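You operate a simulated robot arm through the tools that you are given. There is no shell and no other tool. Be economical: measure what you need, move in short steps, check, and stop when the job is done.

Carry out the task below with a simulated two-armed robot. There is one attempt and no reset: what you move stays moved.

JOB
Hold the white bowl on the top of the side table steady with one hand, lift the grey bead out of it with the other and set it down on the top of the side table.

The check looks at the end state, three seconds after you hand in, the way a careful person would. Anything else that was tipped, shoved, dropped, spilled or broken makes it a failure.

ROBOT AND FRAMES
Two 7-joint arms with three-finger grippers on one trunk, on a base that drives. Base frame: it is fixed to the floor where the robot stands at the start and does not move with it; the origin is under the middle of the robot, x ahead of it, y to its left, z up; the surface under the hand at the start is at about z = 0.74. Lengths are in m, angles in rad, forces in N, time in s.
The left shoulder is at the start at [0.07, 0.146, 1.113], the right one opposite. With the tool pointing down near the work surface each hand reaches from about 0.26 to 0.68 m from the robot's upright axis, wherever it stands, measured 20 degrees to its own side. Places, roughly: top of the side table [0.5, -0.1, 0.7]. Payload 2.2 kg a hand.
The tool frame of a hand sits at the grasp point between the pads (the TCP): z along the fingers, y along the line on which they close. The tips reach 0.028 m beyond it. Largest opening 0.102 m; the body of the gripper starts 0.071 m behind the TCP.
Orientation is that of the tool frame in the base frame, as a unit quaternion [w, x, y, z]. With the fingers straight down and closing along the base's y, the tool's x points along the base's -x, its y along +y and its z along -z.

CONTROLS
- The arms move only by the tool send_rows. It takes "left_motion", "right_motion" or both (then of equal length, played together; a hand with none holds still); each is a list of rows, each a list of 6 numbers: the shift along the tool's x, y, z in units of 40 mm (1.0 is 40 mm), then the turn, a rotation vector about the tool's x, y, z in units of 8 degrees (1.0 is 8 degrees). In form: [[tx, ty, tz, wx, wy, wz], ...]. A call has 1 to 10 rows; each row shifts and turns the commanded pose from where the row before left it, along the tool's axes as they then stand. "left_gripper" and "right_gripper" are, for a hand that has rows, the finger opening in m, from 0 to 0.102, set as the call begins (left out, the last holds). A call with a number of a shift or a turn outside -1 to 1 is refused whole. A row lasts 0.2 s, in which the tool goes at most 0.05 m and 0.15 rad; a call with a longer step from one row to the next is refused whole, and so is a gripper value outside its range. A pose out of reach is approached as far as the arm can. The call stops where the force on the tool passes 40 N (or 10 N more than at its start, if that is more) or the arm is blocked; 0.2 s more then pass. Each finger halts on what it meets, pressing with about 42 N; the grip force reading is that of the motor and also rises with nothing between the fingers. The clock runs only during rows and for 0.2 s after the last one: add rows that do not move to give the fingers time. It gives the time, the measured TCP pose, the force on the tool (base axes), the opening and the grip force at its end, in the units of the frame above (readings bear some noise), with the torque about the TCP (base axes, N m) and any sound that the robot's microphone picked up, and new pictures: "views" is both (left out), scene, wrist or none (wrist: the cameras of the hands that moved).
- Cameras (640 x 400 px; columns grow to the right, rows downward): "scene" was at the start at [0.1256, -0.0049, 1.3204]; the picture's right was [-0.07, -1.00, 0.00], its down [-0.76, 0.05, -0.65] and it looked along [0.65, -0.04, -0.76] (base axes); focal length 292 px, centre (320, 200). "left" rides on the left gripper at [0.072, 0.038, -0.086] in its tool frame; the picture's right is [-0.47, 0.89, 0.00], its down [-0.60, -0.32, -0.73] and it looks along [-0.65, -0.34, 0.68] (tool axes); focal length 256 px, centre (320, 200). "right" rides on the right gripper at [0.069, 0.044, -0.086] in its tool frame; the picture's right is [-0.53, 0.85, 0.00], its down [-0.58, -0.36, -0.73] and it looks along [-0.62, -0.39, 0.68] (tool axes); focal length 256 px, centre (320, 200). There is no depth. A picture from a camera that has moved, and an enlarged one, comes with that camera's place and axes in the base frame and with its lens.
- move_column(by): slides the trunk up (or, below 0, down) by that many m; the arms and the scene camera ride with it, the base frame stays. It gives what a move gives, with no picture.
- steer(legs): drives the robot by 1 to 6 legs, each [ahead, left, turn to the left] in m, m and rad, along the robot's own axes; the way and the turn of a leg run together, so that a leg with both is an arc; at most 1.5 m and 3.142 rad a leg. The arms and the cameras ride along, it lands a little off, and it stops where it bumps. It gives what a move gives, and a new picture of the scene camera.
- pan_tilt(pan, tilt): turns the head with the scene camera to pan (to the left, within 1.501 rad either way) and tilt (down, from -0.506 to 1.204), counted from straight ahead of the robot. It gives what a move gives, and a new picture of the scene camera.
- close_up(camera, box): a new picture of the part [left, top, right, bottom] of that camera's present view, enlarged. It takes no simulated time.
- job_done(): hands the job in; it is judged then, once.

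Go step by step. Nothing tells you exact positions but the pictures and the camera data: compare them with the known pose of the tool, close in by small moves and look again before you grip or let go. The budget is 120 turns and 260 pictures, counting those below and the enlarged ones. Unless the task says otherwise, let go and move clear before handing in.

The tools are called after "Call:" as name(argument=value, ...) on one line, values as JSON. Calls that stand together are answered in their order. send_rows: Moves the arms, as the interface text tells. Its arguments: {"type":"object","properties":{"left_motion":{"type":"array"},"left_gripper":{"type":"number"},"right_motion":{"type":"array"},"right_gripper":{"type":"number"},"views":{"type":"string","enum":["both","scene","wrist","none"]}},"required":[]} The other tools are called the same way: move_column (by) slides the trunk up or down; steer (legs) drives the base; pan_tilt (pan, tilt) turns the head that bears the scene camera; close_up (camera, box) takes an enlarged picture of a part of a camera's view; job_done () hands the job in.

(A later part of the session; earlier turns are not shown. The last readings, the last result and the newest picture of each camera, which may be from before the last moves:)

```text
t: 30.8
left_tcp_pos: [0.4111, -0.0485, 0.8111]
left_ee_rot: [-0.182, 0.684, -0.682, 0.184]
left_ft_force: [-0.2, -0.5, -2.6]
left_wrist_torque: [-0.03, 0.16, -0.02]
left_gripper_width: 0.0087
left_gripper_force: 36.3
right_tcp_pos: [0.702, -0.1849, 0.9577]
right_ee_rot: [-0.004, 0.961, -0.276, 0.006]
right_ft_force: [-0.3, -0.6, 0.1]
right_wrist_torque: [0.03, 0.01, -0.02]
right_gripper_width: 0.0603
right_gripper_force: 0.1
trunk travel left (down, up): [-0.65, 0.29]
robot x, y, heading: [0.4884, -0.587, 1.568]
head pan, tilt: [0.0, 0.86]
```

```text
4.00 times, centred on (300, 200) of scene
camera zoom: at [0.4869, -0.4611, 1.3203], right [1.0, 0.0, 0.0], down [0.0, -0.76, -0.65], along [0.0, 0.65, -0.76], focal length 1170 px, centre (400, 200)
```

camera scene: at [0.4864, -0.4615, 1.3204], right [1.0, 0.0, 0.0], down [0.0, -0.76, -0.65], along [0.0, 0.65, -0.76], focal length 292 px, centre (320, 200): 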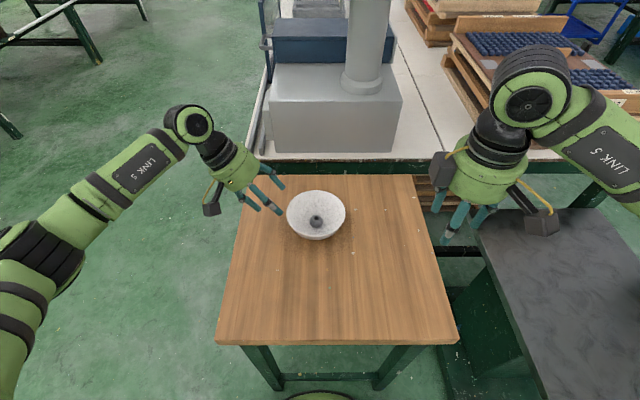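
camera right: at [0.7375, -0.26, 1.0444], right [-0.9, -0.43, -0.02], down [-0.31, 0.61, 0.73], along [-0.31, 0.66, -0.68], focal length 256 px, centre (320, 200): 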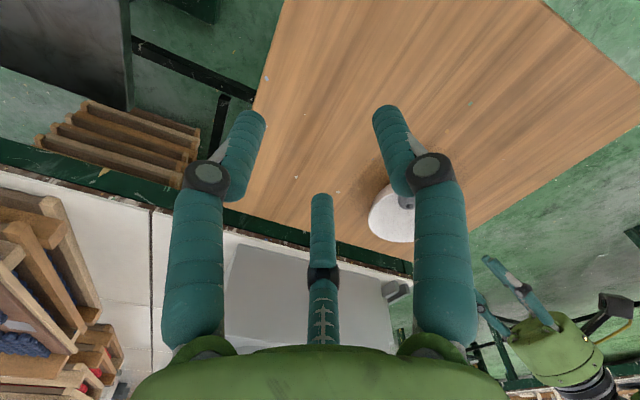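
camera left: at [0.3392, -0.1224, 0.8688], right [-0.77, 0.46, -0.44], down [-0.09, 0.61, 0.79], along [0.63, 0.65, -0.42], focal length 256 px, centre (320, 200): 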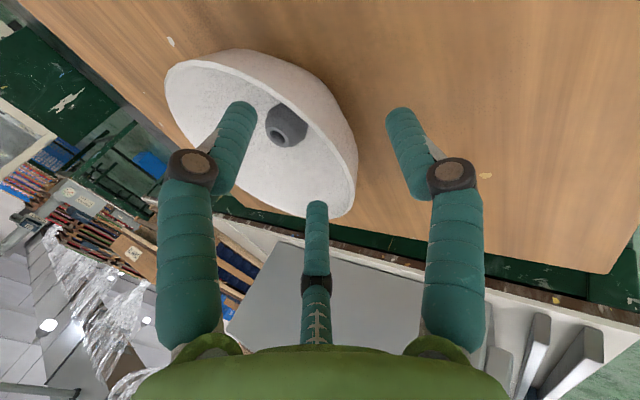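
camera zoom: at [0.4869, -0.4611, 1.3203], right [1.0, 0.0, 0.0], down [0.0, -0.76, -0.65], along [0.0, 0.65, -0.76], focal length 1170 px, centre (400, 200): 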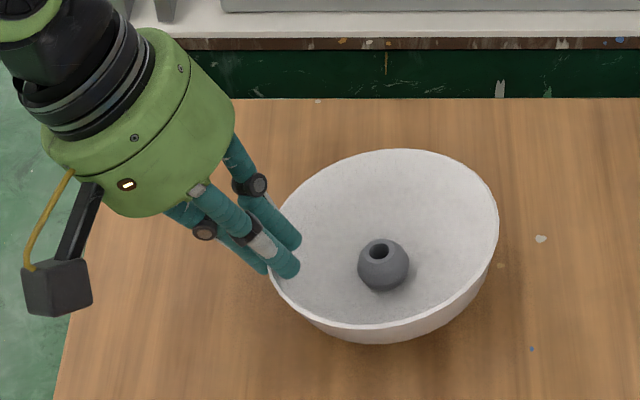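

The grip is firm, but the bowl tilted to match the pad angle (right side up by roughly 10°). I'll loosen to let it sit flat, reduce the hand's lean by 10°, and look again.

Call:
send_rows(left_motion=[[0, 0, 0, 0, 0, 0], [0, 0, 0, 0, 0, 0]], left_gripper=0.016, views="none")

Call:
send_rows(left_motion=[[0, -0.035, 0, -0.625, 0, 0], [0, -0.035, 0, -0.625, 0, 0], [0, 0, 0, 0, 0, 0]], views="none")

Call:
close_up(camera="scene", box=[220, 150, 380, 250])

Call:
close_up(camera="left", box=[150, 0, 470, 200])

```text
t: 31.4
left_tcp_pos: [0.4129, -0.0494, 0.8118]
left_ee_rot: [-0.183, 0.684, -0.682, 0.184]
left_ft_force: [0.9, 0.4, 0.0]
left_wrist_torque: [0.04, -0.04, -0.01]
left_gripper_width: 0.0166
left_gripper_force: 0.2
right_tcp_pos: [0.7026, -0.1834, 0.9578]
right_ee_rot: [-0.005, 0.961, -0.277, 0.006]
right_ft_force: [0.1, -0.8, -0.6]
right_wrist_torque: [0.02, 0.03, -0.01]
right_gripper_width: 0.0601
right_gripper_force: 0.0
trunk travel left (down, up): [-0.65, 0.29]
robot x, y, heading: [0.4827, -0.5842, 1.566]
head pan, tilt: [0.0, 0.86]
```

```text
t: 32.2
left_tcp_pos: [0.4133, -0.0484, 0.8137]
left_ee_rot: [-0.123, 0.696, -0.696, 0.124]
left_ft_force: [0.9, -0.4, 0.6]
left_wrist_torque: [0.01, 0.0, 0.0]
left_gripper_width: 0.0164
left_gripper_force: 0.1
right_tcp_pos: [0.7021, -0.1847, 0.9585]
right_ee_rot: [-0.006, 0.961, -0.277, 0.006]
right_ft_force: [0.1, 0.2, -0.8]
right_wrist_torque: [0.03, -0.01, 0.0]
right_gripper_width: 0.0601
right_gripper_force: 0.1
trunk travel left (down, up): [-0.65, 0.29]
robot x, y, heading: [0.4865, -0.5899, 1.566]
head pan, tilt: [0.0, 0.86]
```

```text
4.00 times, centred on (300, 200) of scene
camera zoom: at [0.4867, -0.4614, 1.3204], right [1.0, 0.0, 0.0], down [0.0, -0.76, -0.65], along [0.0, 0.65, -0.76], focal length 1170 px, centre (400, 200)
```

zoom: 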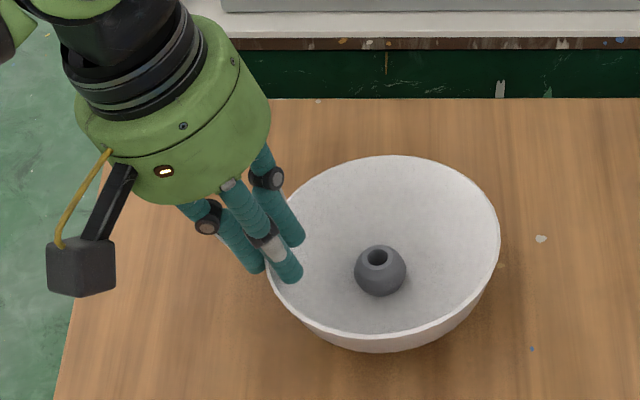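

```text
2.00 times, centred on (310, 100) of left
camera zoom: at [0.3486, -0.1219, 0.8806], right [-0.83, 0.46, -0.3], down [0.05, 0.61, 0.79], along [0.55, 0.65, -0.53], focal length 512 px, centre (340, 400)
```

zoom: 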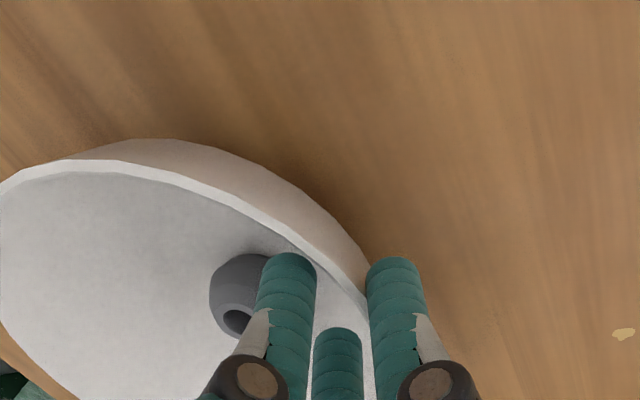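

The bowl sits nearly level with the lean at 20°. I'll close again and check the tilt.

Call:
send_rows(left_motion=[[0, 0, 0, 0, 0, 0], [0, 0, 0, 0, 0, 0]], left_gripper=0.009, views="none")

Call:
close_up(camera="scene", box=[220, 150, 380, 250])

Call:
close_up(camera="left", box=[150, 0, 470, 200])

```text
t: 32.8
left_tcp_pos: [0.4135, -0.0493, 0.8119]
left_ee_rot: [-0.123, 0.697, -0.696, 0.124]
left_ft_force: [0.9, -0.3, 1.5]
left_wrist_torque: [0.04, -0.05, 0.0]
left_gripper_width: 0.0098
left_gripper_force: 0.3
right_tcp_pos: [0.7019, -0.1848, 0.9577]
right_ee_rot: [-0.005, 0.961, -0.277, 0.005]
right_ft_force: [-0.6, 0.0, -0.6]
right_wrist_torque: [0.0, 0.02, 0.02]
right_gripper_width: 0.0598
right_gripper_force: 0.0
trunk travel left (down, up): [-0.65, 0.29]
robot x, y, heading: [0.4919, -0.5869, 1.567]
head pan, tilt: [0.0, 0.86]
```

```text
4.00 times, centred on (300, 200) of scene
camera zoom: at [0.487, -0.4615, 1.3204], right [1.0, 0.0, 0.0], down [0.0, -0.76, -0.65], along [0.0, 0.65, -0.76], focal length 1170 px, centre (400, 200)
```

zoom: 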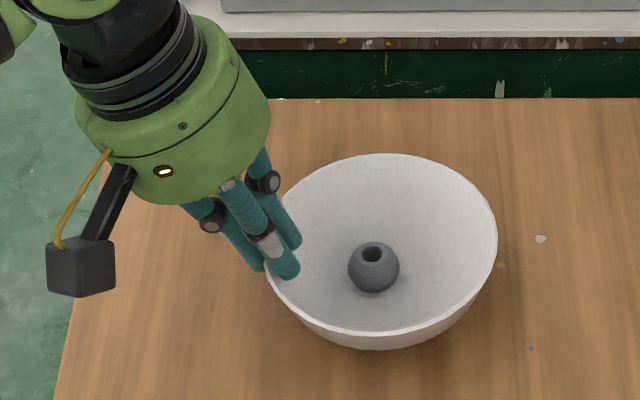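

```text
2.00 times, centred on (310, 100) of left
camera zoom: at [0.3486, -0.122, 0.8805], right [-0.83, 0.46, -0.3], down [0.05, 0.61, 0.79], along [0.55, 0.65, -0.53], focal length 512 px, centre (340, 400)
```

zoom: 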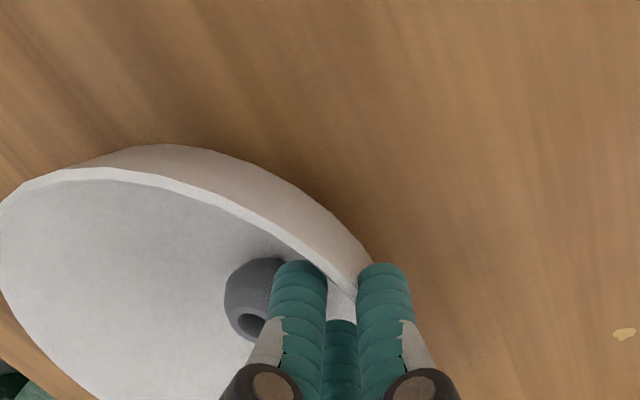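

Nearly level still. One more small step for the actual hold.

Call:
send_rows(left_motion=[[0, 0, 0, 0, 0, 0], [0, 0, 0, 0, 0, 0], [0, 0, 0, 0, 0, 0]], left_gripper=0.0075, views="none")

Call:
close_up(camera="scene", box=[260, 170, 380, 245])

Call:
close_up(camera="left", box=[100, 0, 420, 200])

```text
t: 33.6
left_tcp_pos: [0.4138, -0.049, 0.8124]
left_ee_rot: [-0.121, 0.697, -0.696, 0.124]
left_ft_force: [0.2, -0.1, 0.0]
left_wrist_torque: [0.07, 0.07, -0.02]
left_gripper_width: 0.0084
left_gripper_force: 35.6
right_tcp_pos: [0.7029, -0.1855, 0.9562]
right_ee_rot: [-0.005, 0.961, -0.276, 0.006]
right_ft_force: [-0.1, -0.3, -0.3]
right_wrist_torque: [0.02, 0.03, 0.01]
right_gripper_width: 0.0599
right_gripper_force: 0.0
trunk travel left (down, up): [-0.65, 0.29]
robot x, y, heading: [0.4859, -0.5856, 1.569]
head pan, tilt: [0.0, 0.86]
```

```text
5.33 times, centred on (320, 208) of scene
camera zoom: at [0.4869, -0.4614, 1.3204], right [1.0, 0.0, 0.0], down [0.0, -0.76, -0.65], along [0.0, 0.65, -0.76], focal length 1560 px, centre (320, 160)
```

zoom: 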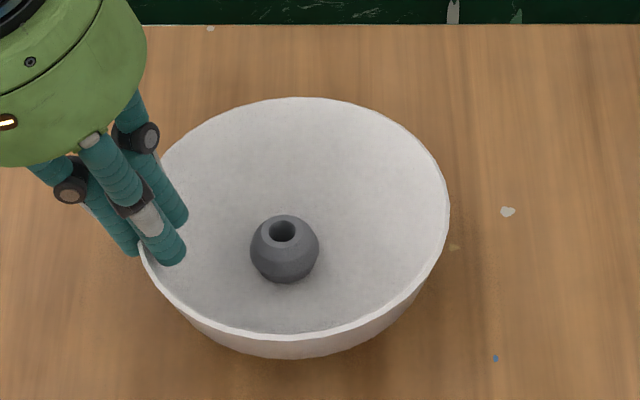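

```text
2.00 times, centred on (260, 100) of left
camera zoom: at [0.3484, -0.122, 0.8803], right [-0.83, 0.46, -0.3], down [0.05, 0.61, 0.79], along [0.55, 0.65, -0.53], focal length 512 px, centre (440, 400)
```

zoom: 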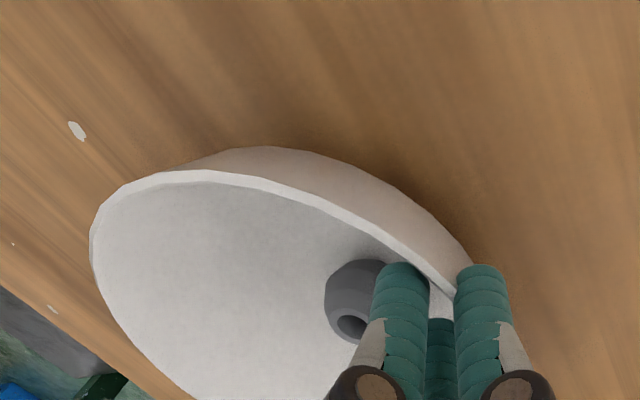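

The bowl is now firmly and levelly held (36 N grip). The bead is near [0.471, -0.036, 0.76]. For the right hand I take back half of the unreachable turn and lean it 22° to +x so its body clears the left hand.

Call:
send_rows(right_motion=[[0, 0, 0, 0, 0, 0.94], [0, 0, 0, 0, 0, 0.94], [0, 0, 0, 0, 0, 0.94], [0, 0, 0, 0, 0, 0.94], [0, 0, 0, 0, 0, 0.94], [0, 0, 0, 0, 0, 0.94], [0, 0, 0, -0.648, -0.648, 0], [0, 0, 0, -0.648, -0.648, 0], [0, 0, 0, -0.648, -0.648, 0], [0, 0, 0, 0, 0, 0]], views="scene")

```text
t: 35.8
left_tcp_pos: [0.4126, -0.0491, 0.8127]
left_ee_rot: [-0.122, 0.697, -0.696, 0.124]
left_ft_force: [0.1, -1.6, 0.3]
left_wrist_torque: [-0.05, 0.08, -0.03]
left_gripper_width: 0.0085
left_gripper_force: 36.8
right_tcp_pos: [0.7033, -0.1851, 0.958]
right_ee_rot: [0.024, 0.774, -0.604, -0.19]
right_ft_force: [0.0, -0.5, 0.0]
right_wrist_torque: [-0.01, -0.02, 0.0]
right_gripper_width: 0.0603
right_gripper_force: 0.0
trunk travel left (down, up): [-0.65, 0.29]
robot x, y, heading: [0.4898, -0.5905, 1.566]
head pan, tilt: [0.0, 0.86]
camera scene: at [0.4864, -0.4613, 1.3204], right [1.0, 0.0, 0.0], down [0.0, -0.76, -0.65], along [0.0, 0.65, -0.76], focal length 292 px, centre (320, 200)
```

scene: 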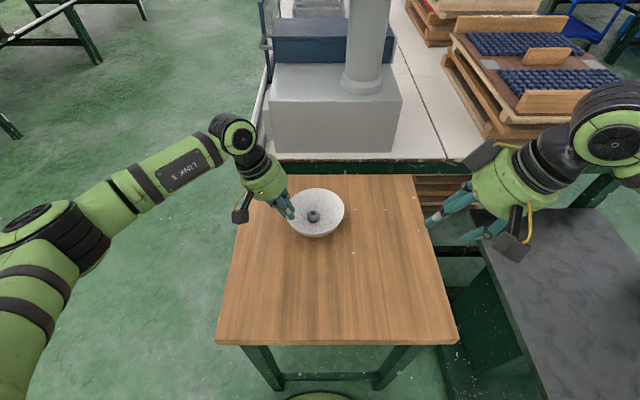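

The command had been reset at the limit, so I recompute. I move the right hand to a hover point 18 cm back along its slanted approach line and correct its orientation there.

Call:
send_rows(right_motion=[[-0.702, 0.424, 0.381, 0, 0, 0], [-0.702, 0.424, 0.381, 0, 0, 0], [-0.702, 0.424, 0.381, 0, 0, 0], [-0.702, 0.424, 0.381, 0, 0, 0], [-0.702, 0.424, 0.381, 0, 0, 0], [-0.702, 0.424, 0.381, 0, 0, 0], [0, 0, 0, -0.339, 0.341, -0.9], [0, 0, 0, -0.339, 0.341, -0.9], [0, 0, 0, -0.339, 0.341, -0.9], [0, 0, 0, 0, 0, 0]])

```text
t: 38.0
left_tcp_pos: [0.4146, -0.0494, 0.8126]
left_ee_rot: [-0.122, 0.697, -0.695, 0.123]
left_ft_force: [-0.1, -0.1, -0.2]
left_wrist_torque: [0.04, 0.05, -0.04]
left_gripper_width: 0.0086
left_gripper_force: 36.4
right_tcp_pos: [0.5451, -0.0351, 0.9455]
right_ee_rot: [0.086, 0.881, -0.43, -0.177]
right_ft_force: [-0.1, -0.8, 0.3]
right_wrist_torque: [0.01, -0.01, 0.0]
right_gripper_width: 0.06
right_gripper_force: 0.1
trunk travel left (down, up): [-0.65, 0.29]
robot x, y, heading: [0.4871, -0.5888, 1.568]
head pan, tilt: [0.0, 0.86]
camera scene: at [0.487, -0.4614, 1.3204], right [1.0, 0.0, 0.0], down [0.0, -0.76, -0.65], along [0.0, 0.65, -0.76], focal length 292 px, centre (320, 200)
camera right: at [0.5867, -0.117, 1.0214], right [-0.92, -0.1, 0.38], down [0.22, 0.68, 0.7], along [-0.33, 0.73, -0.6], focal length 256 px, centre (320, 200)
```

scene: 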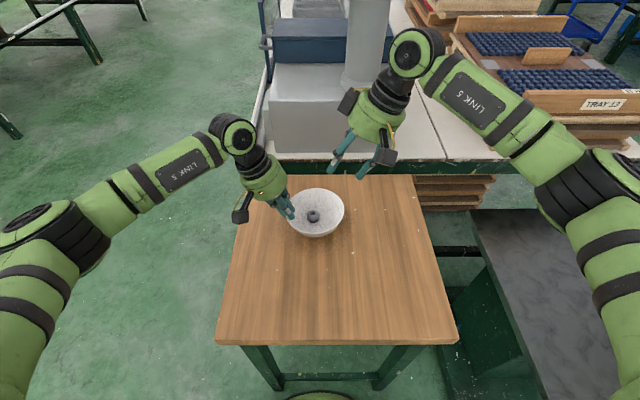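
right: 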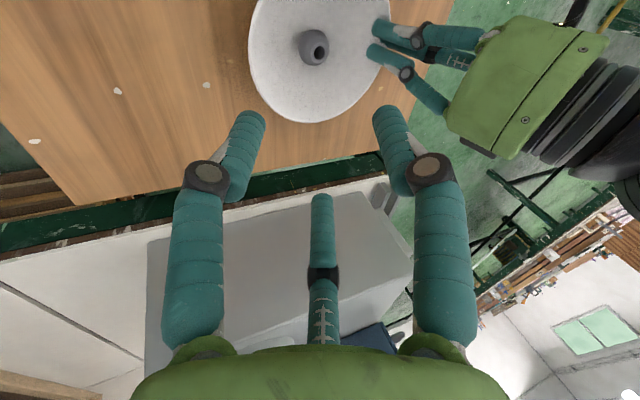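

Reachable now. The bead triangulates to [0.473, -0.035, 0.757]. I reduce the right hand's lean to 15° so its jaws fit in the bowl, and come to 6 cm above grasp depth.

Call:
send_rows(right_motion=[[0, 0, 0, 0.758, 0.592, 0], [-0.107, 0.137, 0.973, 0, 0, 0], [-0.107, 0.137, 0.973, 0, 0, 0], [-0.107, 0.137, 0.973, 0, 0, 0], [0, 0, 0, 0, 0, 0]], right_gripper=0.05)

Call:
close_up(camera="scene", box=[230, 130, 390, 250])

Call:
close_up(camera="right", box=[160, 0, 480, 200])

```text
t: 39.2
left_tcp_pos: [0.4144, -0.0494, 0.8137]
left_ee_rot: [-0.122, 0.697, -0.696, 0.124]
left_ft_force: [-0.1, -0.9, 0.8]
left_wrist_torque: [0.02, 0.1, 0.02]
left_gripper_width: 0.0084
left_gripper_force: 35.9
right_tcp_pos: [0.4953, -0.0351, 0.8377]
right_ee_rot: [0.054, 0.89, -0.436, -0.118]
right_ft_force: [-0.4, 0.3, 0.5]
right_wrist_torque: [-0.02, -0.01, -0.01]
right_gripper_width: 0.0497
right_gripper_force: 0.0
trunk travel left (down, up): [-0.65, 0.29]
robot x, y, heading: [0.4902, -0.5878, 1.566]
head pan, tilt: [0.0, 0.86]
camera scene: at [0.4873, -0.4616, 1.3204], right [1.0, 0.0, 0.0], down [0.0, -0.76, -0.65], along [0.0, 0.65, -0.76], focal length 292 px, centre (320, 200)
camera right: at [0.526, -0.117, 0.9184], right [-0.96, -0.1, 0.26], down [0.12, 0.68, 0.73], along [-0.24, 0.73, -0.64], focal length 256 px, centre (320, 200)
```

scene: 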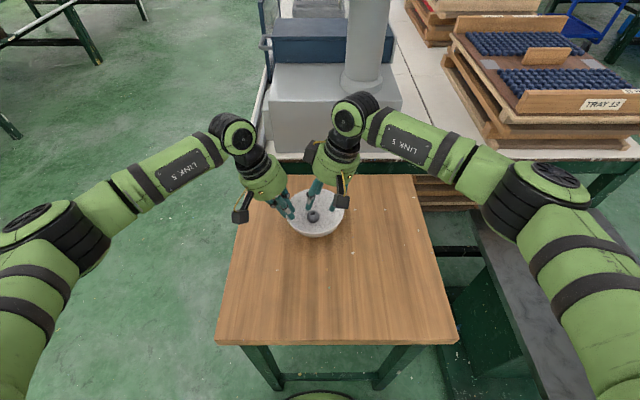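
right: 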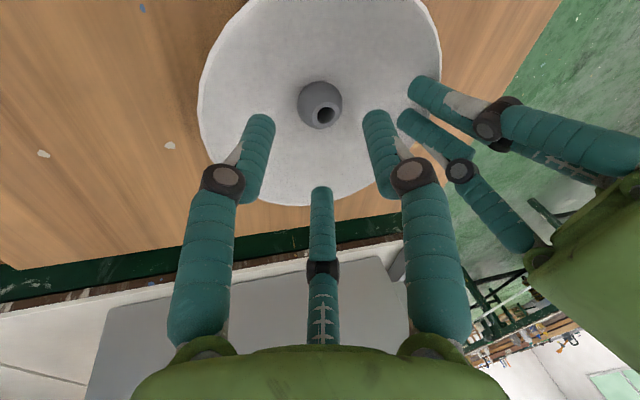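

```text
3.33 times, centred on (310, 190) of scene
camera zoom: at [0.4873, -0.4616, 1.3204], right [1.0, 0.0, 0.0], down [0.0, -0.76, -0.65], along [0.0, 0.65, -0.76], focal length 975 px, centre (353, 233)
```

zoom: 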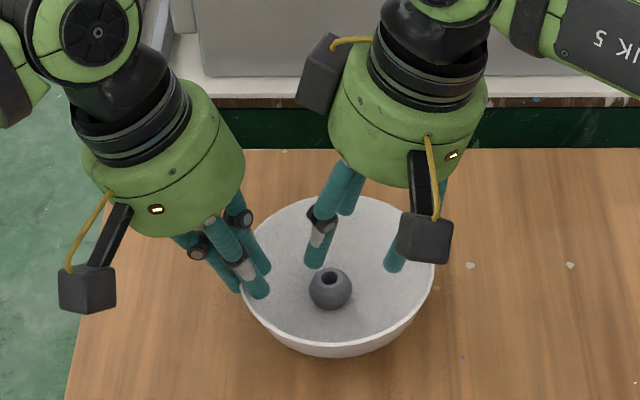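

```text
2.00 times, centred on (320, 100) of right
camera zoom: at [0.526, -0.117, 0.9184], right [-0.96, -0.1, 0.26], down [0.12, 0.68, 0.73], along [-0.24, 0.73, -0.64], focal length 512 px, centre (320, 400)
```

zoom: 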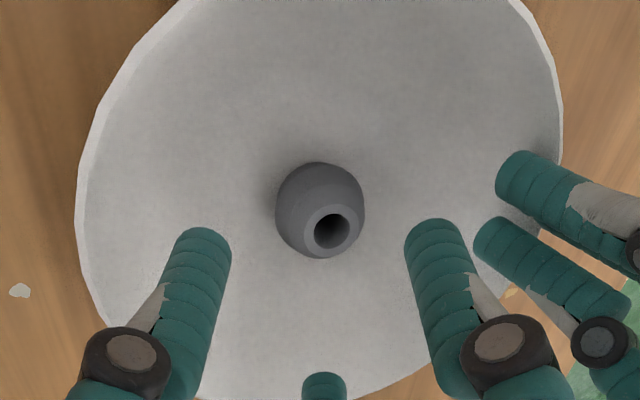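

The jaws are lined up over the bead with clearance to the left hand. I descend the first 3 cm and check.

Call:
send_rows(right_motion=[[-0.05, -0.02, 0.37, 0, 0, 0], [0, 0, 0.38, 0, 0, 0], [0, 0, 0, 0, 0, 0]], views="none")

Call:
close_up(camera="scene", box=[230, 130, 390, 250])

Call:
close_up(camera="right", box=[160, 0, 480, 200])

```text
t: 40.0
left_tcp_pos: [0.4133, -0.0493, 0.8118]
left_ee_rot: [-0.122, 0.697, -0.696, 0.123]
left_ft_force: [0.2, -0.1, -0.2]
left_wrist_torque: [0.01, 0.09, 0.0]
left_gripper_width: 0.0085
left_gripper_force: 36.3
right_tcp_pos: [0.4859, -0.0317, 0.8082]
right_ee_rot: [0.056, 0.891, -0.435, -0.118]
right_ft_force: [1.2, -0.7, 0.6]
right_wrist_torque: [-0.03, -0.01, -0.01]
right_gripper_width: 0.0501
right_gripper_force: 0.1
trunk travel left (down, up): [-0.65, 0.29]
robot x, y, heading: [0.4859, -0.5881, 1.566]
head pan, tilt: [0.0, 0.86]
```

```text
3.33 times, centred on (310, 190) of scene
camera zoom: at [0.4869, -0.4613, 1.3204], right [1.0, 0.0, 0.0], down [0.0, -0.76, -0.65], along [0.0, 0.65, -0.76], focal length 975 px, centre (353, 233)
```

zoom: 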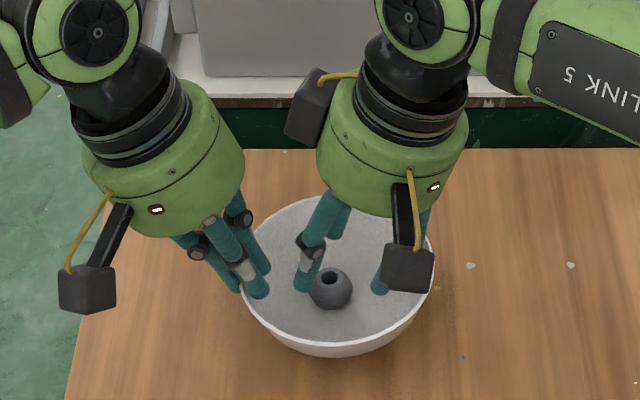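

```text
2.00 times, centred on (320, 100) of right
camera zoom: at [0.5175, -0.1143, 0.8897], right [-0.96, -0.1, 0.26], down [0.12, 0.68, 0.73], along [-0.24, 0.73, -0.64], focal length 512 px, centre (320, 400)
```

zoom: 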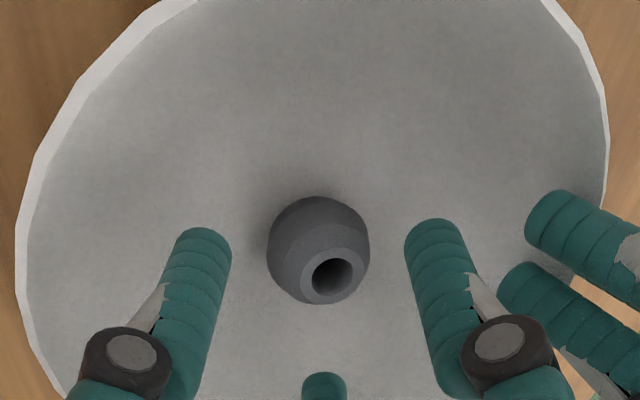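

Well centred. I descend the remaining 28 mm in two stages.

Call:
send_rows(right_motion=[[0, 0, 0.3, 0, 0, 0], [0, 0, 0.2, 0, 0, 0], [0, 0, 0, 0, 0, 0]], views="none")

Call:
close_up(camera="scene", box=[230, 130, 390, 250])

Call:
close_up(camera="right", box=[160, 0, 480, 200])

```text
t: 40.8
left_tcp_pos: [0.4137, -0.0486, 0.8129]
left_ee_rot: [-0.123, 0.697, -0.696, 0.123]
left_ft_force: [1.4, 0.8, 0.0]
left_wrist_torque: [0.03, 0.05, 0.04]
left_gripper_width: 0.0086
left_gripper_force: 36.5
right_tcp_pos: [0.4829, -0.0325, 0.7901]
right_ee_rot: [0.056, 0.891, -0.435, -0.118]
right_ft_force: [0.7, -1.5, 1.8]
right_wrist_torque: [-0.01, 0.02, 0.02]
right_gripper_width: 0.049
right_gripper_force: 0.0
trunk travel left (down, up): [-0.65, 0.29]
robot x, y, heading: [0.4865, -0.5937, 1.562]
head pan, tilt: [0.0, 0.86]
```

```text
3.33 times, centred on (310, 190) of scene
camera zoom: at [0.487, -0.4616, 1.3204], right [1.0, 0.0, 0.0], down [0.0, -0.76, -0.65], along [0.0, 0.65, -0.76], focal length 975 px, centre (353, 233)
```

zoom: 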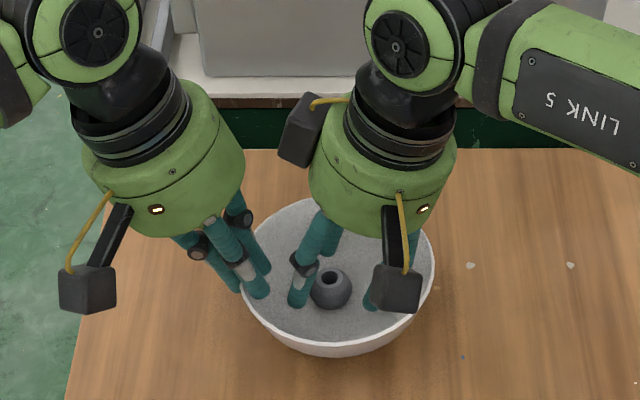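

```text
2.00 times, centred on (320, 100) of right
camera zoom: at [0.5123, -0.114, 0.8703], right [-0.96, -0.1, 0.26], down [0.12, 0.68, 0.73], along [-0.24, 0.73, -0.64], focal length 512 px, centre (320, 400)
```

zoom: 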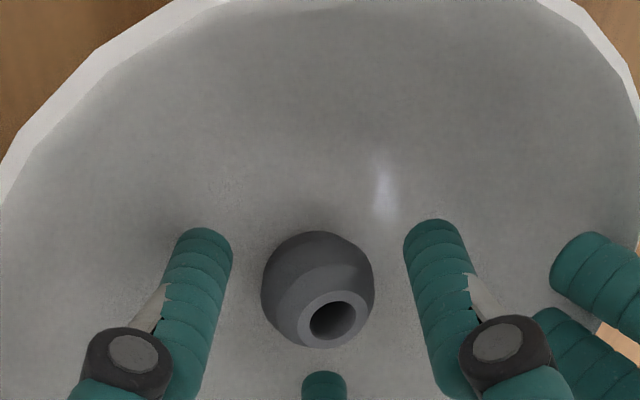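

Good; the bead is between the jaws. I go another 9 mm down.

Call:
send_rows(right_motion=[[0, 0, 0.12, 0, 0, 0], [0, 0, 0.11, 0, 0, 0], [0, 0, 0, 0, 0, 0]], views="none")

Call:
close_up(camera="right", box=[160, 0, 480, 200])

Call:
close_up(camera="scene", box=[230, 130, 390, 250])

```text
t: 41.6
left_tcp_pos: [0.415, -0.0492, 0.8138]
left_ee_rot: [-0.122, 0.696, -0.696, 0.123]
left_ft_force: [3.3, 3.1, 0.1]
left_wrist_torque: [0.39, 0.22, 0.15]
left_gripper_width: 0.0086
left_gripper_force: 36.9
right_tcp_pos: [0.4775, -0.0324, 0.7817]
right_ee_rot: [0.054, 0.89, -0.436, -0.119]
right_ft_force: [1.1, -0.6, 8.9]
right_wrist_torque: [-0.08, -0.2, -0.06]
right_gripper_width: 0.0511
right_gripper_force: 0.1
trunk travel left (down, up): [-0.65, 0.29]
robot x, y, heading: [0.4913, -0.5856, 1.566]
head pan, tilt: [0.0, 0.86]
```

```text
2.00 times, centred on (320, 100) of right
camera zoom: at [0.5099, -0.115, 0.8626], right [-0.96, -0.1, 0.26], down [0.13, 0.68, 0.73], along [-0.25, 0.73, -0.64], focal length 512 px, centre (320, 400)
```

zoom: 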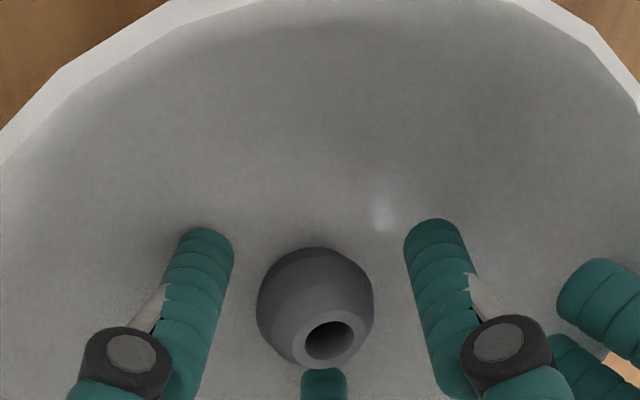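

```text
3.33 times, centred on (310, 190) of scene
camera zoom: at [0.4878, -0.4625, 1.3206], right [1.0, 0.0, 0.0], down [0.0, -0.76, -0.65], along [0.0, 0.65, -0.76], focal length 975 px, centre (353, 233)
```

zoom: 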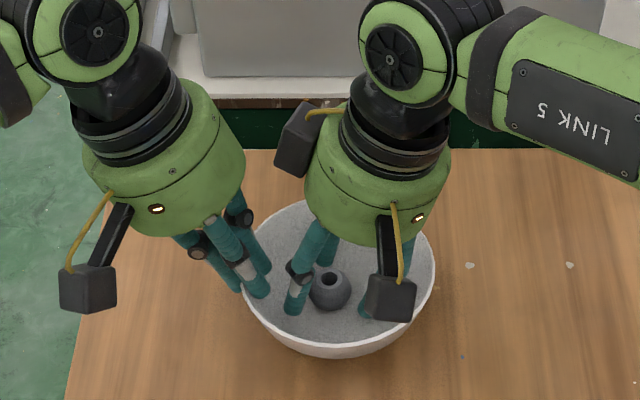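

A jaw touches the bowl (9 N), so this is deep enough. I lift 2 mm and close slowly on the bead.

Call:
send_rows(right_motion=[[0, 0, -0.05, 0, 0, 0], [0, 0, 0, 0, 0, 0], [0, 0, 0, 0, 0, 0]], right_gripper=0.036, views="none")

Call:
close_up(camera="right", box=[160, 0, 480, 200])

Call:
close_up(camera="scene", box=[270, 170, 370, 240])

```text
t: 42.4
left_tcp_pos: [0.4129, -0.0496, 0.8133]
left_ee_rot: [-0.122, 0.698, -0.695, 0.124]
left_ft_force: [-2.7, -1.2, 3.3]
left_wrist_torque: [0.03, 0.18, 0.04]
left_gripper_width: 0.0087
left_gripper_force: 36.8
right_tcp_pos: [0.4789, -0.0328, 0.7829]
right_ee_rot: [0.055, 0.891, -0.435, -0.117]
right_ft_force: [0.0, -0.2, 1.2]
right_wrist_torque: [-0.01, -0.03, 0.02]
right_gripper_width: 0.036
right_gripper_force: 0.0
trunk travel left (down, up): [-0.65, 0.29]
robot x, y, heading: [0.4902, -0.5878, 1.57]
head pan, tilt: [0.0, 0.86]
```

```text
2.00 times, centred on (320, 100) of right
camera zoom: at [0.5097, -0.115, 0.8636], right [-0.96, -0.1, 0.26], down [0.12, 0.68, 0.73], along [-0.24, 0.73, -0.64], focal length 512 px, centre (320, 400)
```

zoom: 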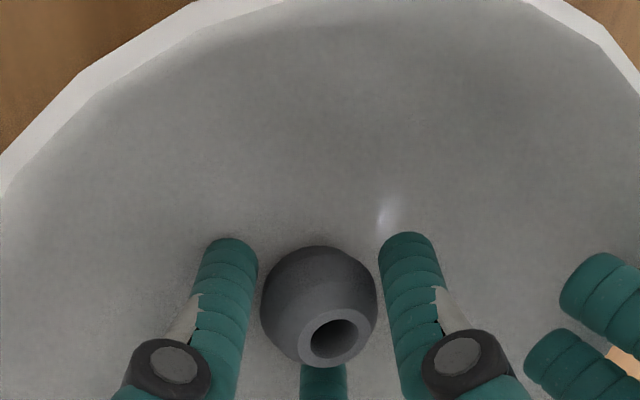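

```text
5.71 times, centred on (320, 205) of scene
camera zoom: at [0.4863, -0.4621, 1.3204], right [1.0, 0.0, 0.0], down [0.0, -0.76, -0.65], along [0.0, 0.65, -0.76], focal length 1671 px, centre (320, 171)
```

zoom: 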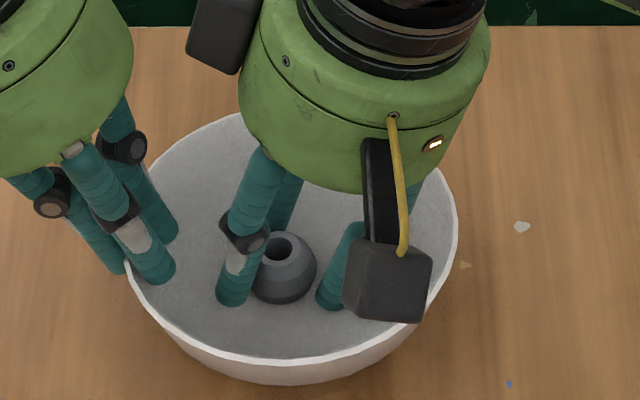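

The jaws surround the bead evenly. I close onto it.

Call:
send_rows(right_motion=[[0, 0, 0, 0, 0, 0], [0, 0, 0, 0, 0, 0], [0, 0, 0, 0, 0, 0]], right_gripper=0.024, views="none")

Call:
close_up(camera="right", box=[160, 0, 480, 200])

Call:
close_up(camera="scene", box=[270, 170, 370, 240])

```text
t: 43.2
left_tcp_pos: [0.4141, -0.05, 0.8125]
left_ee_rot: [-0.122, 0.697, -0.696, 0.123]
left_ft_force: [-0.6, -0.3, 1.9]
left_wrist_torque: [0.01, 0.12, -0.01]
left_gripper_width: 0.0091
left_gripper_force: 36.6
right_tcp_pos: [0.4794, -0.0331, 0.7821]
right_ee_rot: [0.055, 0.89, -0.436, -0.118]
right_ft_force: [0.0, 0.3, -0.2]
right_wrist_torque: [0.03, 0.0, -0.02]
right_gripper_width: 0.0282
right_gripper_force: 42.0
trunk travel left (down, up): [-0.65, 0.29]
robot x, y, heading: [0.4898, -0.5906, 1.562]
head pan, tilt: [0.0, 0.86]
```

```text
2.00 times, centred on (320, 100) of right
camera zoom: at [0.5101, -0.1146, 0.8637], right [-0.96, -0.1, 0.26], down [0.12, 0.68, 0.73], along [-0.24, 0.73, -0.64], focal length 512 px, centre (320, 400)
```

zoom: 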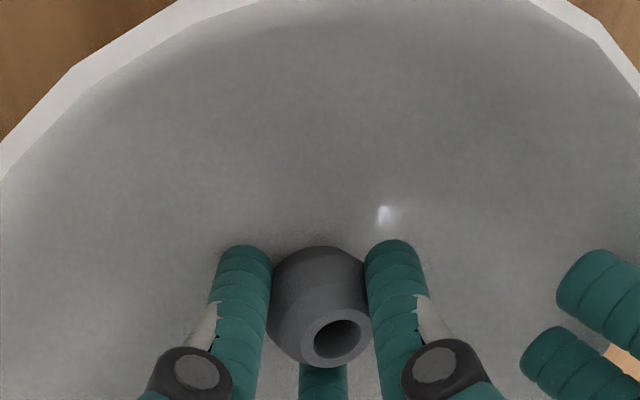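

```text
5.71 times, centred on (320, 205) of scene
camera zoom: at [0.4868, -0.4617, 1.3204], right [1.0, 0.0, 0.0], down [0.0, -0.76, -0.65], along [0.0, 0.65, -0.76], focal length 1671 px, centre (320, 171)
```

zoom: 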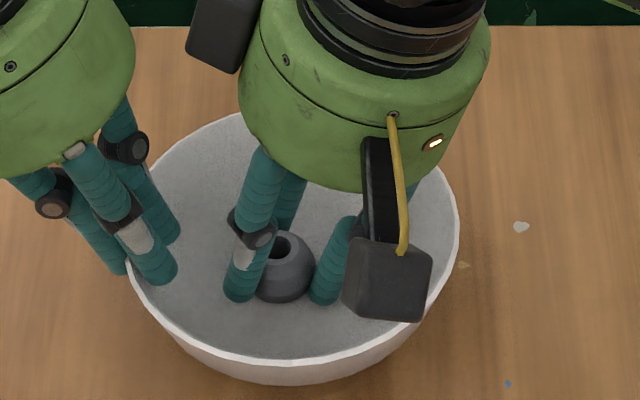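

The bead is gripped (42 N at 28 mm). I lift along the approach axis, first a little, then clear.

Call:
send_rows(right_motion=[[0, 0, -0.25, 0, 0, 0], [0, 0, -0.5, 0, 0, 0], [0, 0, 0, 0, 0, 0]], views="none")

Call:
close_up(camera="right", box=[160, 0, 480, 200])

Call:
close_up(camera="scene", box=[230, 130, 390, 250])

```text
t: 44.0
left_tcp_pos: [0.4142, -0.0483, 0.8118]
left_ee_rot: [-0.122, 0.697, -0.695, 0.124]
left_ft_force: [-0.1, -0.9, -0.2]
left_wrist_torque: [-0.05, 0.09, 0.01]
left_gripper_width: 0.0085
left_gripper_force: 36.5
right_tcp_pos: [0.4865, -0.0336, 0.8126]
right_ee_rot: [0.055, 0.891, -0.435, -0.118]
right_ft_force: [-0.1, -0.1, 0.3]
right_wrist_torque: [-0.03, 0.0, -0.01]
right_gripper_width: 0.0277
right_gripper_force: 42.2
trunk travel left (down, up): [-0.65, 0.29]
robot x, y, heading: [0.4853, -0.5891, 1.566]
head pan, tilt: [0.0, 0.86]
```

```text
2.00 times, centred on (320, 100) of right
camera zoom: at [0.5177, -0.1141, 0.893], right [-0.96, -0.1, 0.26], down [0.12, 0.68, 0.73], along [-0.24, 0.73, -0.64], focal length 512 px, centre (320, 400)
```

zoom: 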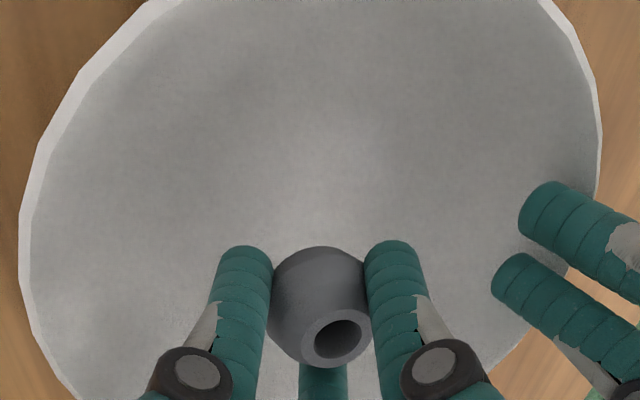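

```text
3.33 times, centred on (310, 190) of scene
camera zoom: at [0.4867, -0.4612, 1.3203], right [1.0, 0.0, 0.0], down [0.0, -0.76, -0.65], along [0.0, 0.65, -0.76], focal length 975 px, centre (353, 233)
```

zoom: 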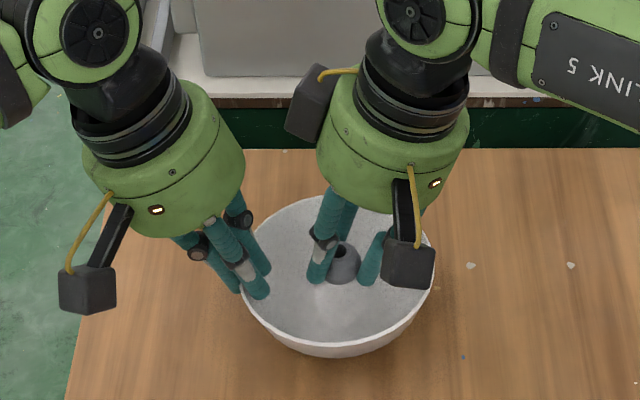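

The bead is out of the bowl bottom and the bowl stayed still. I lift clear and carry the bead to an open spot near [0.62, -0.12].

Call:
send_rows(right_motion=[[0, 0, -0.9, 0, 0, 0], [0, 0, -0.9, 0, 0, 0], [0.843, -0.206, -0.183, 0, 0, 0], [0.843, -0.206, -0.183, 0, 0, 0], [0.843, -0.206, -0.183, 0, 0, 0], [0.843, -0.206, -0.183, 0, 0, 0], [0, 0, 0, 0, 0, 0]])

Call:
close_up(camera="scene", box=[230, 130, 470, 290])

```text
t: 45.6
left_tcp_pos: [0.4135, -0.0491, 0.8121]
left_ee_rot: [-0.122, 0.697, -0.696, 0.124]
left_ft_force: [0.6, 0.4, -0.4]
left_wrist_torque: [-0.04, 0.14, -0.03]
left_gripper_width: 0.0087
left_gripper_force: 36.5
right_tcp_pos: [0.6176, -0.1173, 0.8799]
right_ee_rot: [0.056, 0.891, -0.436, -0.117]
right_ft_force: [-0.5, 0.0, -0.9]
right_wrist_torque: [-0.01, -0.04, 0.0]
right_gripper_width: 0.0279
right_gripper_force: 41.5
trunk travel left (down, up): [-0.65, 0.29]
robot x, y, heading: [0.4884, -0.589, 1.574]
head pan, tilt: [0.0, 0.86]
camera scene: at [0.486, -0.4606, 1.3203], right [1.0, 0.0, 0.0], down [0.0, -0.76, -0.65], along [0.0, 0.65, -0.76], focal length 292 px, centre (320, 200)
camera right: at [0.6482, -0.1995, 0.9616], right [-0.96, -0.1, 0.26], down [0.12, 0.68, 0.73], along [-0.24, 0.73, -0.64], focal length 256 px, centre (320, 200)
```

scene: 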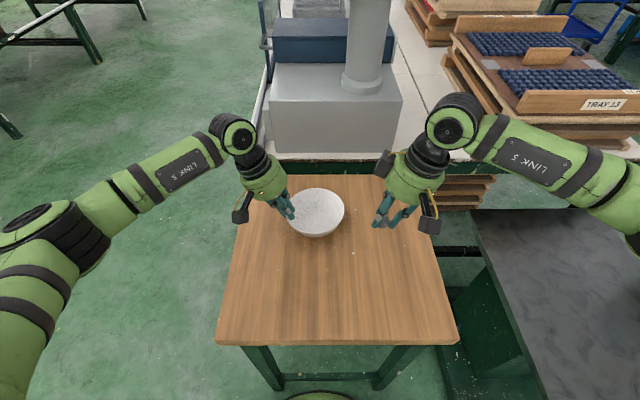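
right: 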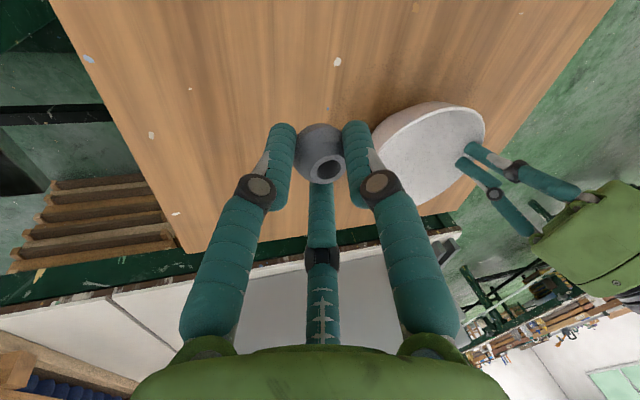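

```text
2.50 times, centred on (350, 210) of scene
camera zoom: at [0.486, -0.4606, 1.3203], right [1.0, 0.0, 0.0], down [0.0, -0.76, -0.65], along [0.0, 0.65, -0.76], focal length 731 px, centre (245, 175)
```

zoom: 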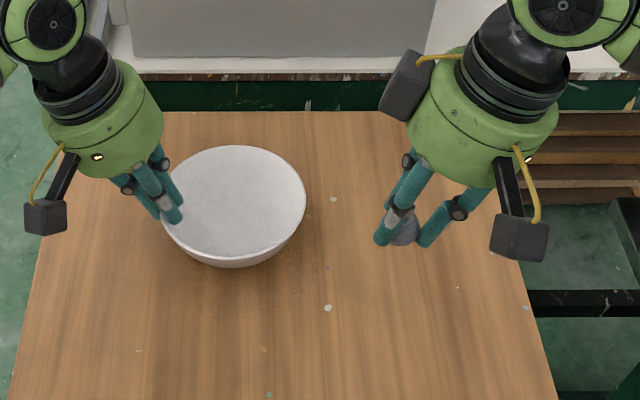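

The empty bowl is steady and the bead is over open tabletop. I lower it to just above the surface.

Call:
send_rows(right_motion=[[0.12, -0.153, 0.725, 0, 0, 0], [0.12, -0.153, 0.725, 0, 0, 0], [0.12, -0.153, 0.725, 0, 0, 0], [0, 0, 0, 0, 0, 0]], views="none")

Call:
close_up(camera="right", box=[160, 0, 480, 200])

Call:
close_up(camera="scene", box=[330, 150, 450, 250])

```text
t: 46.6
left_tcp_pos: [0.4134, -0.0479, 0.8128]
left_ee_rot: [-0.122, 0.697, -0.695, 0.123]
left_ft_force: [-1.1, -0.5, 0.3]
left_wrist_torque: [-0.01, 0.1, 0.0]
left_gripper_width: 0.0084
left_gripper_force: 36.3
right_tcp_pos: [0.6188, -0.118, 0.7906]
right_ee_rot: [0.056, 0.891, -0.435, -0.117]
right_ft_force: [0.7, 0.0, -0.2]
right_wrist_torque: [0.01, 0.04, -0.05]
right_gripper_width: 0.0273
right_gripper_force: 42.3
trunk travel left (down, up): [-0.65, 0.29]
robot x, y, heading: [0.4839, -0.5899, 1.568]
head pan, tilt: [0.0, 0.86]
```

```text
2.00 times, centred on (320, 100) of right
camera zoom: at [0.6493, -0.1998, 0.8718], right [-0.96, -0.1, 0.26], down [0.12, 0.68, 0.73], along [-0.24, 0.73, -0.64], focal length 512 px, centre (320, 400)
```

zoom: 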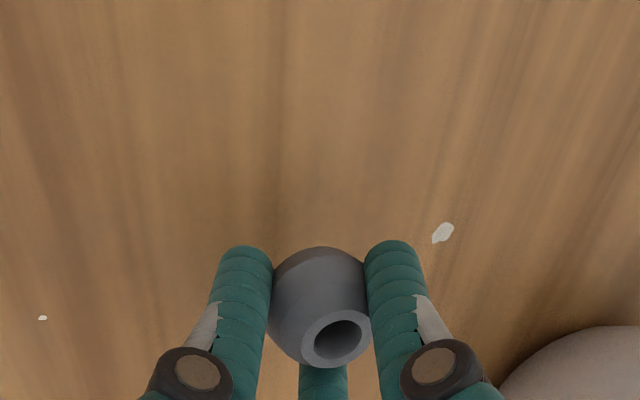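

```text
4.00 times, centred on (390, 200) of scene
camera zoom: at [0.4867, -0.4611, 1.3203], right [1.0, 0.0, 0.0], down [0.0, -0.76, -0.65], along [0.0, 0.65, -0.76], focal length 1170 px, centre (40, 200)
```

zoom: 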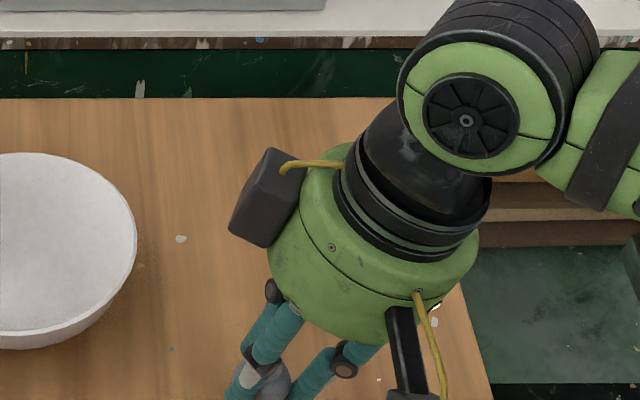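

No contact yet. I go down in small steps watching the vertical force.

Call:
send_rows(right_motion=[[0.02, -0.025, 0.12, 0, 0, 0], [0.02, -0.025, 0.12, 0, 0, 0], [0, 0, 0, 0, 0, 0]], views="none")

```text
t: 47.4
left_tcp_pos: [0.413, -0.0489, 0.8128]
left_ee_rot: [-0.121, 0.697, -0.695, 0.124]
left_ft_force: [-0.1, -0.4, -0.7]
left_wrist_torque: [0.01, 0.13, -0.03]
left_gripper_width: 0.0088
left_gripper_force: 36.1
right_tcp_pos: [0.6189, -0.1177, 0.781]
right_ee_rot: [0.056, 0.891, -0.435, -0.118]
right_ft_force: [0.1, 1.0, 0.0]
right_wrist_torque: [0.03, 0.01, 0.02]
right_gripper_width: 0.0278
right_gripper_force: 42.3
trunk travel left (down, up): [-0.65, 0.29]
robot x, y, heading: [0.4896, -0.5895, 1.57]
head pan, tilt: [0.0, 0.86]
```

Call:
send_rows(right_motion=[[0.016, -0.02, 0.097, 0, 0, 0], [0, 0, 0, 0, 0, 0]], views="none")

```text
t: 48.0
left_tcp_pos: [0.4146, -0.0491, 0.8123]
left_ee_rot: [-0.121, 0.698, -0.695, 0.124]
left_ft_force: [0.1, 0.3, 0.2]
left_wrist_torque: [-0.03, 0.11, -0.01]
left_gripper_width: 0.0087
left_gripper_force: 36.1
right_tcp_pos: [0.6179, -0.1186, 0.7767]
right_ee_rot: [0.055, 0.89, -0.436, -0.118]
right_ft_force: [0.1, -0.7, -1.3]
right_wrist_torque: [0.01, 0.01, -0.02]
right_gripper_width: 0.0279
right_gripper_force: 42.2
trunk travel left (down, up): [-0.65, 0.29]
robot x, y, heading: [0.4901, -0.5877, 1.564]
head pan, tilt: [0.0, 0.86]
```

Still free at TCP z = 0.777; I continue in 3 mm steps.

Call:
send_rows(right_motion=[[0.012, -0.015, 0.073, 0, 0, 0], [0, 0, 0, 0, 0, 0]], views="none")

Call:
close_up(camera="right", box=[160, 0, 480, 200])

Call:
close_up(camera="scene", box=[360, 190, 460, 270])

```text
t: 48.6
left_tcp_pos: [0.4143, -0.0507, 0.8135]
left_ee_rot: [-0.122, 0.697, -0.696, 0.123]
left_ft_force: [-0.2, -0.2, -0.7]
left_wrist_torque: [-0.02, 0.13, 0.01]
left_gripper_width: 0.0087
left_gripper_force: 35.8
right_tcp_pos: [0.6165, -0.1185, 0.7752]
right_ee_rot: [0.054, 0.89, -0.436, -0.118]
right_ft_force: [2.2, -1.4, 11.1]
right_wrist_torque: [-0.02, 0.07, -0.03]
right_gripper_width: 0.0282
right_gripper_force: 42.3
trunk travel left (down, up): [-0.65, 0.29]
robot x, y, heading: [0.4887, -0.5872, 1.568]
head pan, tilt: [0.0, 0.86]
```

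```text
2.00 times, centred on (320, 100) of right
camera zoom: at [0.6488, -0.2007, 0.8563], right [-0.96, -0.1, 0.26], down [0.13, 0.67, 0.73], along [-0.24, 0.73, -0.64], focal length 512 px, centre (320, 400)
```

zoom: 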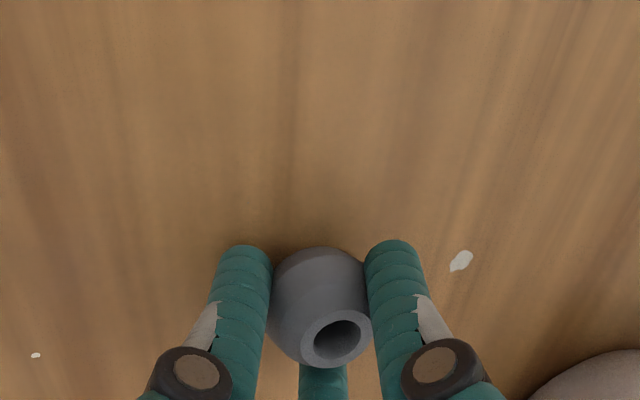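

```text
5.00 times, centred on (410, 230) of scene
camera zoom: at [0.487, -0.4626, 1.3207], right [1.0, 0.0, 0.0], down [0.0, -0.76, -0.65], along [0.0, 0.65, -0.76], focal length 1462 px, centre (-130, 50)
```

zoom: 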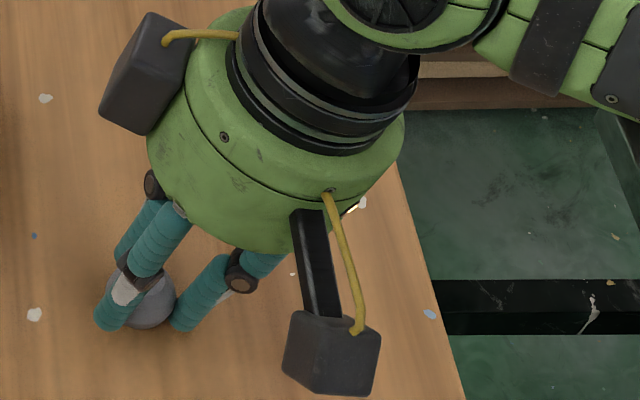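

The bead touches the table (11 N). I relieve the pressure slightly and open in small steps.

Call:
send_rows(right_motion=[[-0.004, 0.005, -0.025, 0, 0, 0], [0, 0, 0, 0, 0, 0]], views="none")

Call:
send_rows(right_motion=[[0, 0, 0, 0, 0, 0], [0, 0, 0, 0, 0, 0]], right_gripper=0.03, views="none")

Call:
send_rows(right_motion=[[0, 0, 0, 0, 0, 0], [0, 0, 0, 0, 0, 0]], right_gripper=0.033, views="none")

Call:
close_up(camera="right", box=[160, 0, 480, 200])

```text
t: 49.2
left_tcp_pos: [0.4139, -0.0489, 0.8122]
left_ee_rot: [-0.123, 0.697, -0.695, 0.124]
left_ft_force: [0.4, 1.0, -0.5]
left_wrist_torque: [0.01, 0.14, -0.03]
left_gripper_width: 0.0086
left_gripper_force: 36.8
right_tcp_pos: [0.6179, -0.1191, 0.7748]
right_ee_rot: [0.054, 0.891, -0.436, -0.118]
right_ft_force: [0.5, 0.0, 8.4]
right_wrist_torque: [0.07, 0.06, -0.04]
right_gripper_width: 0.0281
right_gripper_force: 42.0
trunk travel left (down, up): [-0.65, 0.29]
robot x, y, heading: [0.4863, -0.5928, 1.565]
head pan, tilt: [0.0, 0.86]
```

```text
t: 49.8
left_tcp_pos: [0.4142, -0.0482, 0.8121]
left_ee_rot: [-0.121, 0.697, -0.695, 0.124]
left_ft_force: [1.2, 0.3, 0.3]
left_wrist_torque: [0.0, 0.14, 0.02]
left_gripper_width: 0.0084
left_gripper_force: 36.3
right_tcp_pos: [0.6175, -0.1196, 0.7745]
right_ee_rot: [0.057, 0.891, -0.435, -0.117]
right_ft_force: [0.7, -0.2, 0.3]
right_wrist_torque: [-0.02, 0.01, 0.0]
right_gripper_width: 0.0306
right_gripper_force: 0.3
trunk travel left (down, up): [-0.65, 0.29]
robot x, y, heading: [0.4856, -0.5891, 1.566]
head pan, tilt: [0.0, 0.86]
```

```text
t: 50.4
left_tcp_pos: [0.4129, -0.0494, 0.8124]
left_ee_rot: [-0.122, 0.697, -0.696, 0.125]
left_ft_force: [-0.5, 0.1, 0.1]
left_wrist_torque: [-0.02, 0.11, -0.05]
left_gripper_width: 0.0086
left_gripper_force: 35.9
right_tcp_pos: [0.6186, -0.1189, 0.7747]
right_ee_rot: [0.056, 0.891, -0.435, -0.118]
right_ft_force: [0.3, 0.1, 0.9]
right_wrist_torque: [-0.04, 0.01, 0.0]
right_gripper_width: 0.0331
right_gripper_force: 0.0
trunk travel left (down, up): [-0.65, 0.29]
robot x, y, heading: [0.4853, -0.5881, 1.57]
head pan, tilt: [0.0, 0.86]
```

```text
2.00 times, centred on (320, 100) of right
camera zoom: at [0.6488, -0.2003, 0.8559], right [-0.96, -0.1, 0.26], down [0.12, 0.68, 0.73], along [-0.24, 0.73, -0.64], focal length 512 px, centre (320, 400)
```

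zoom: 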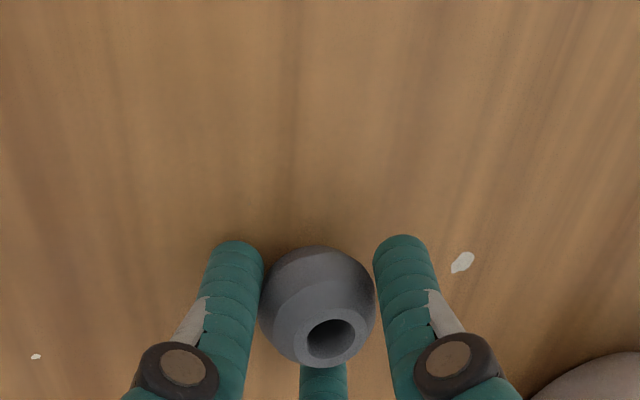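

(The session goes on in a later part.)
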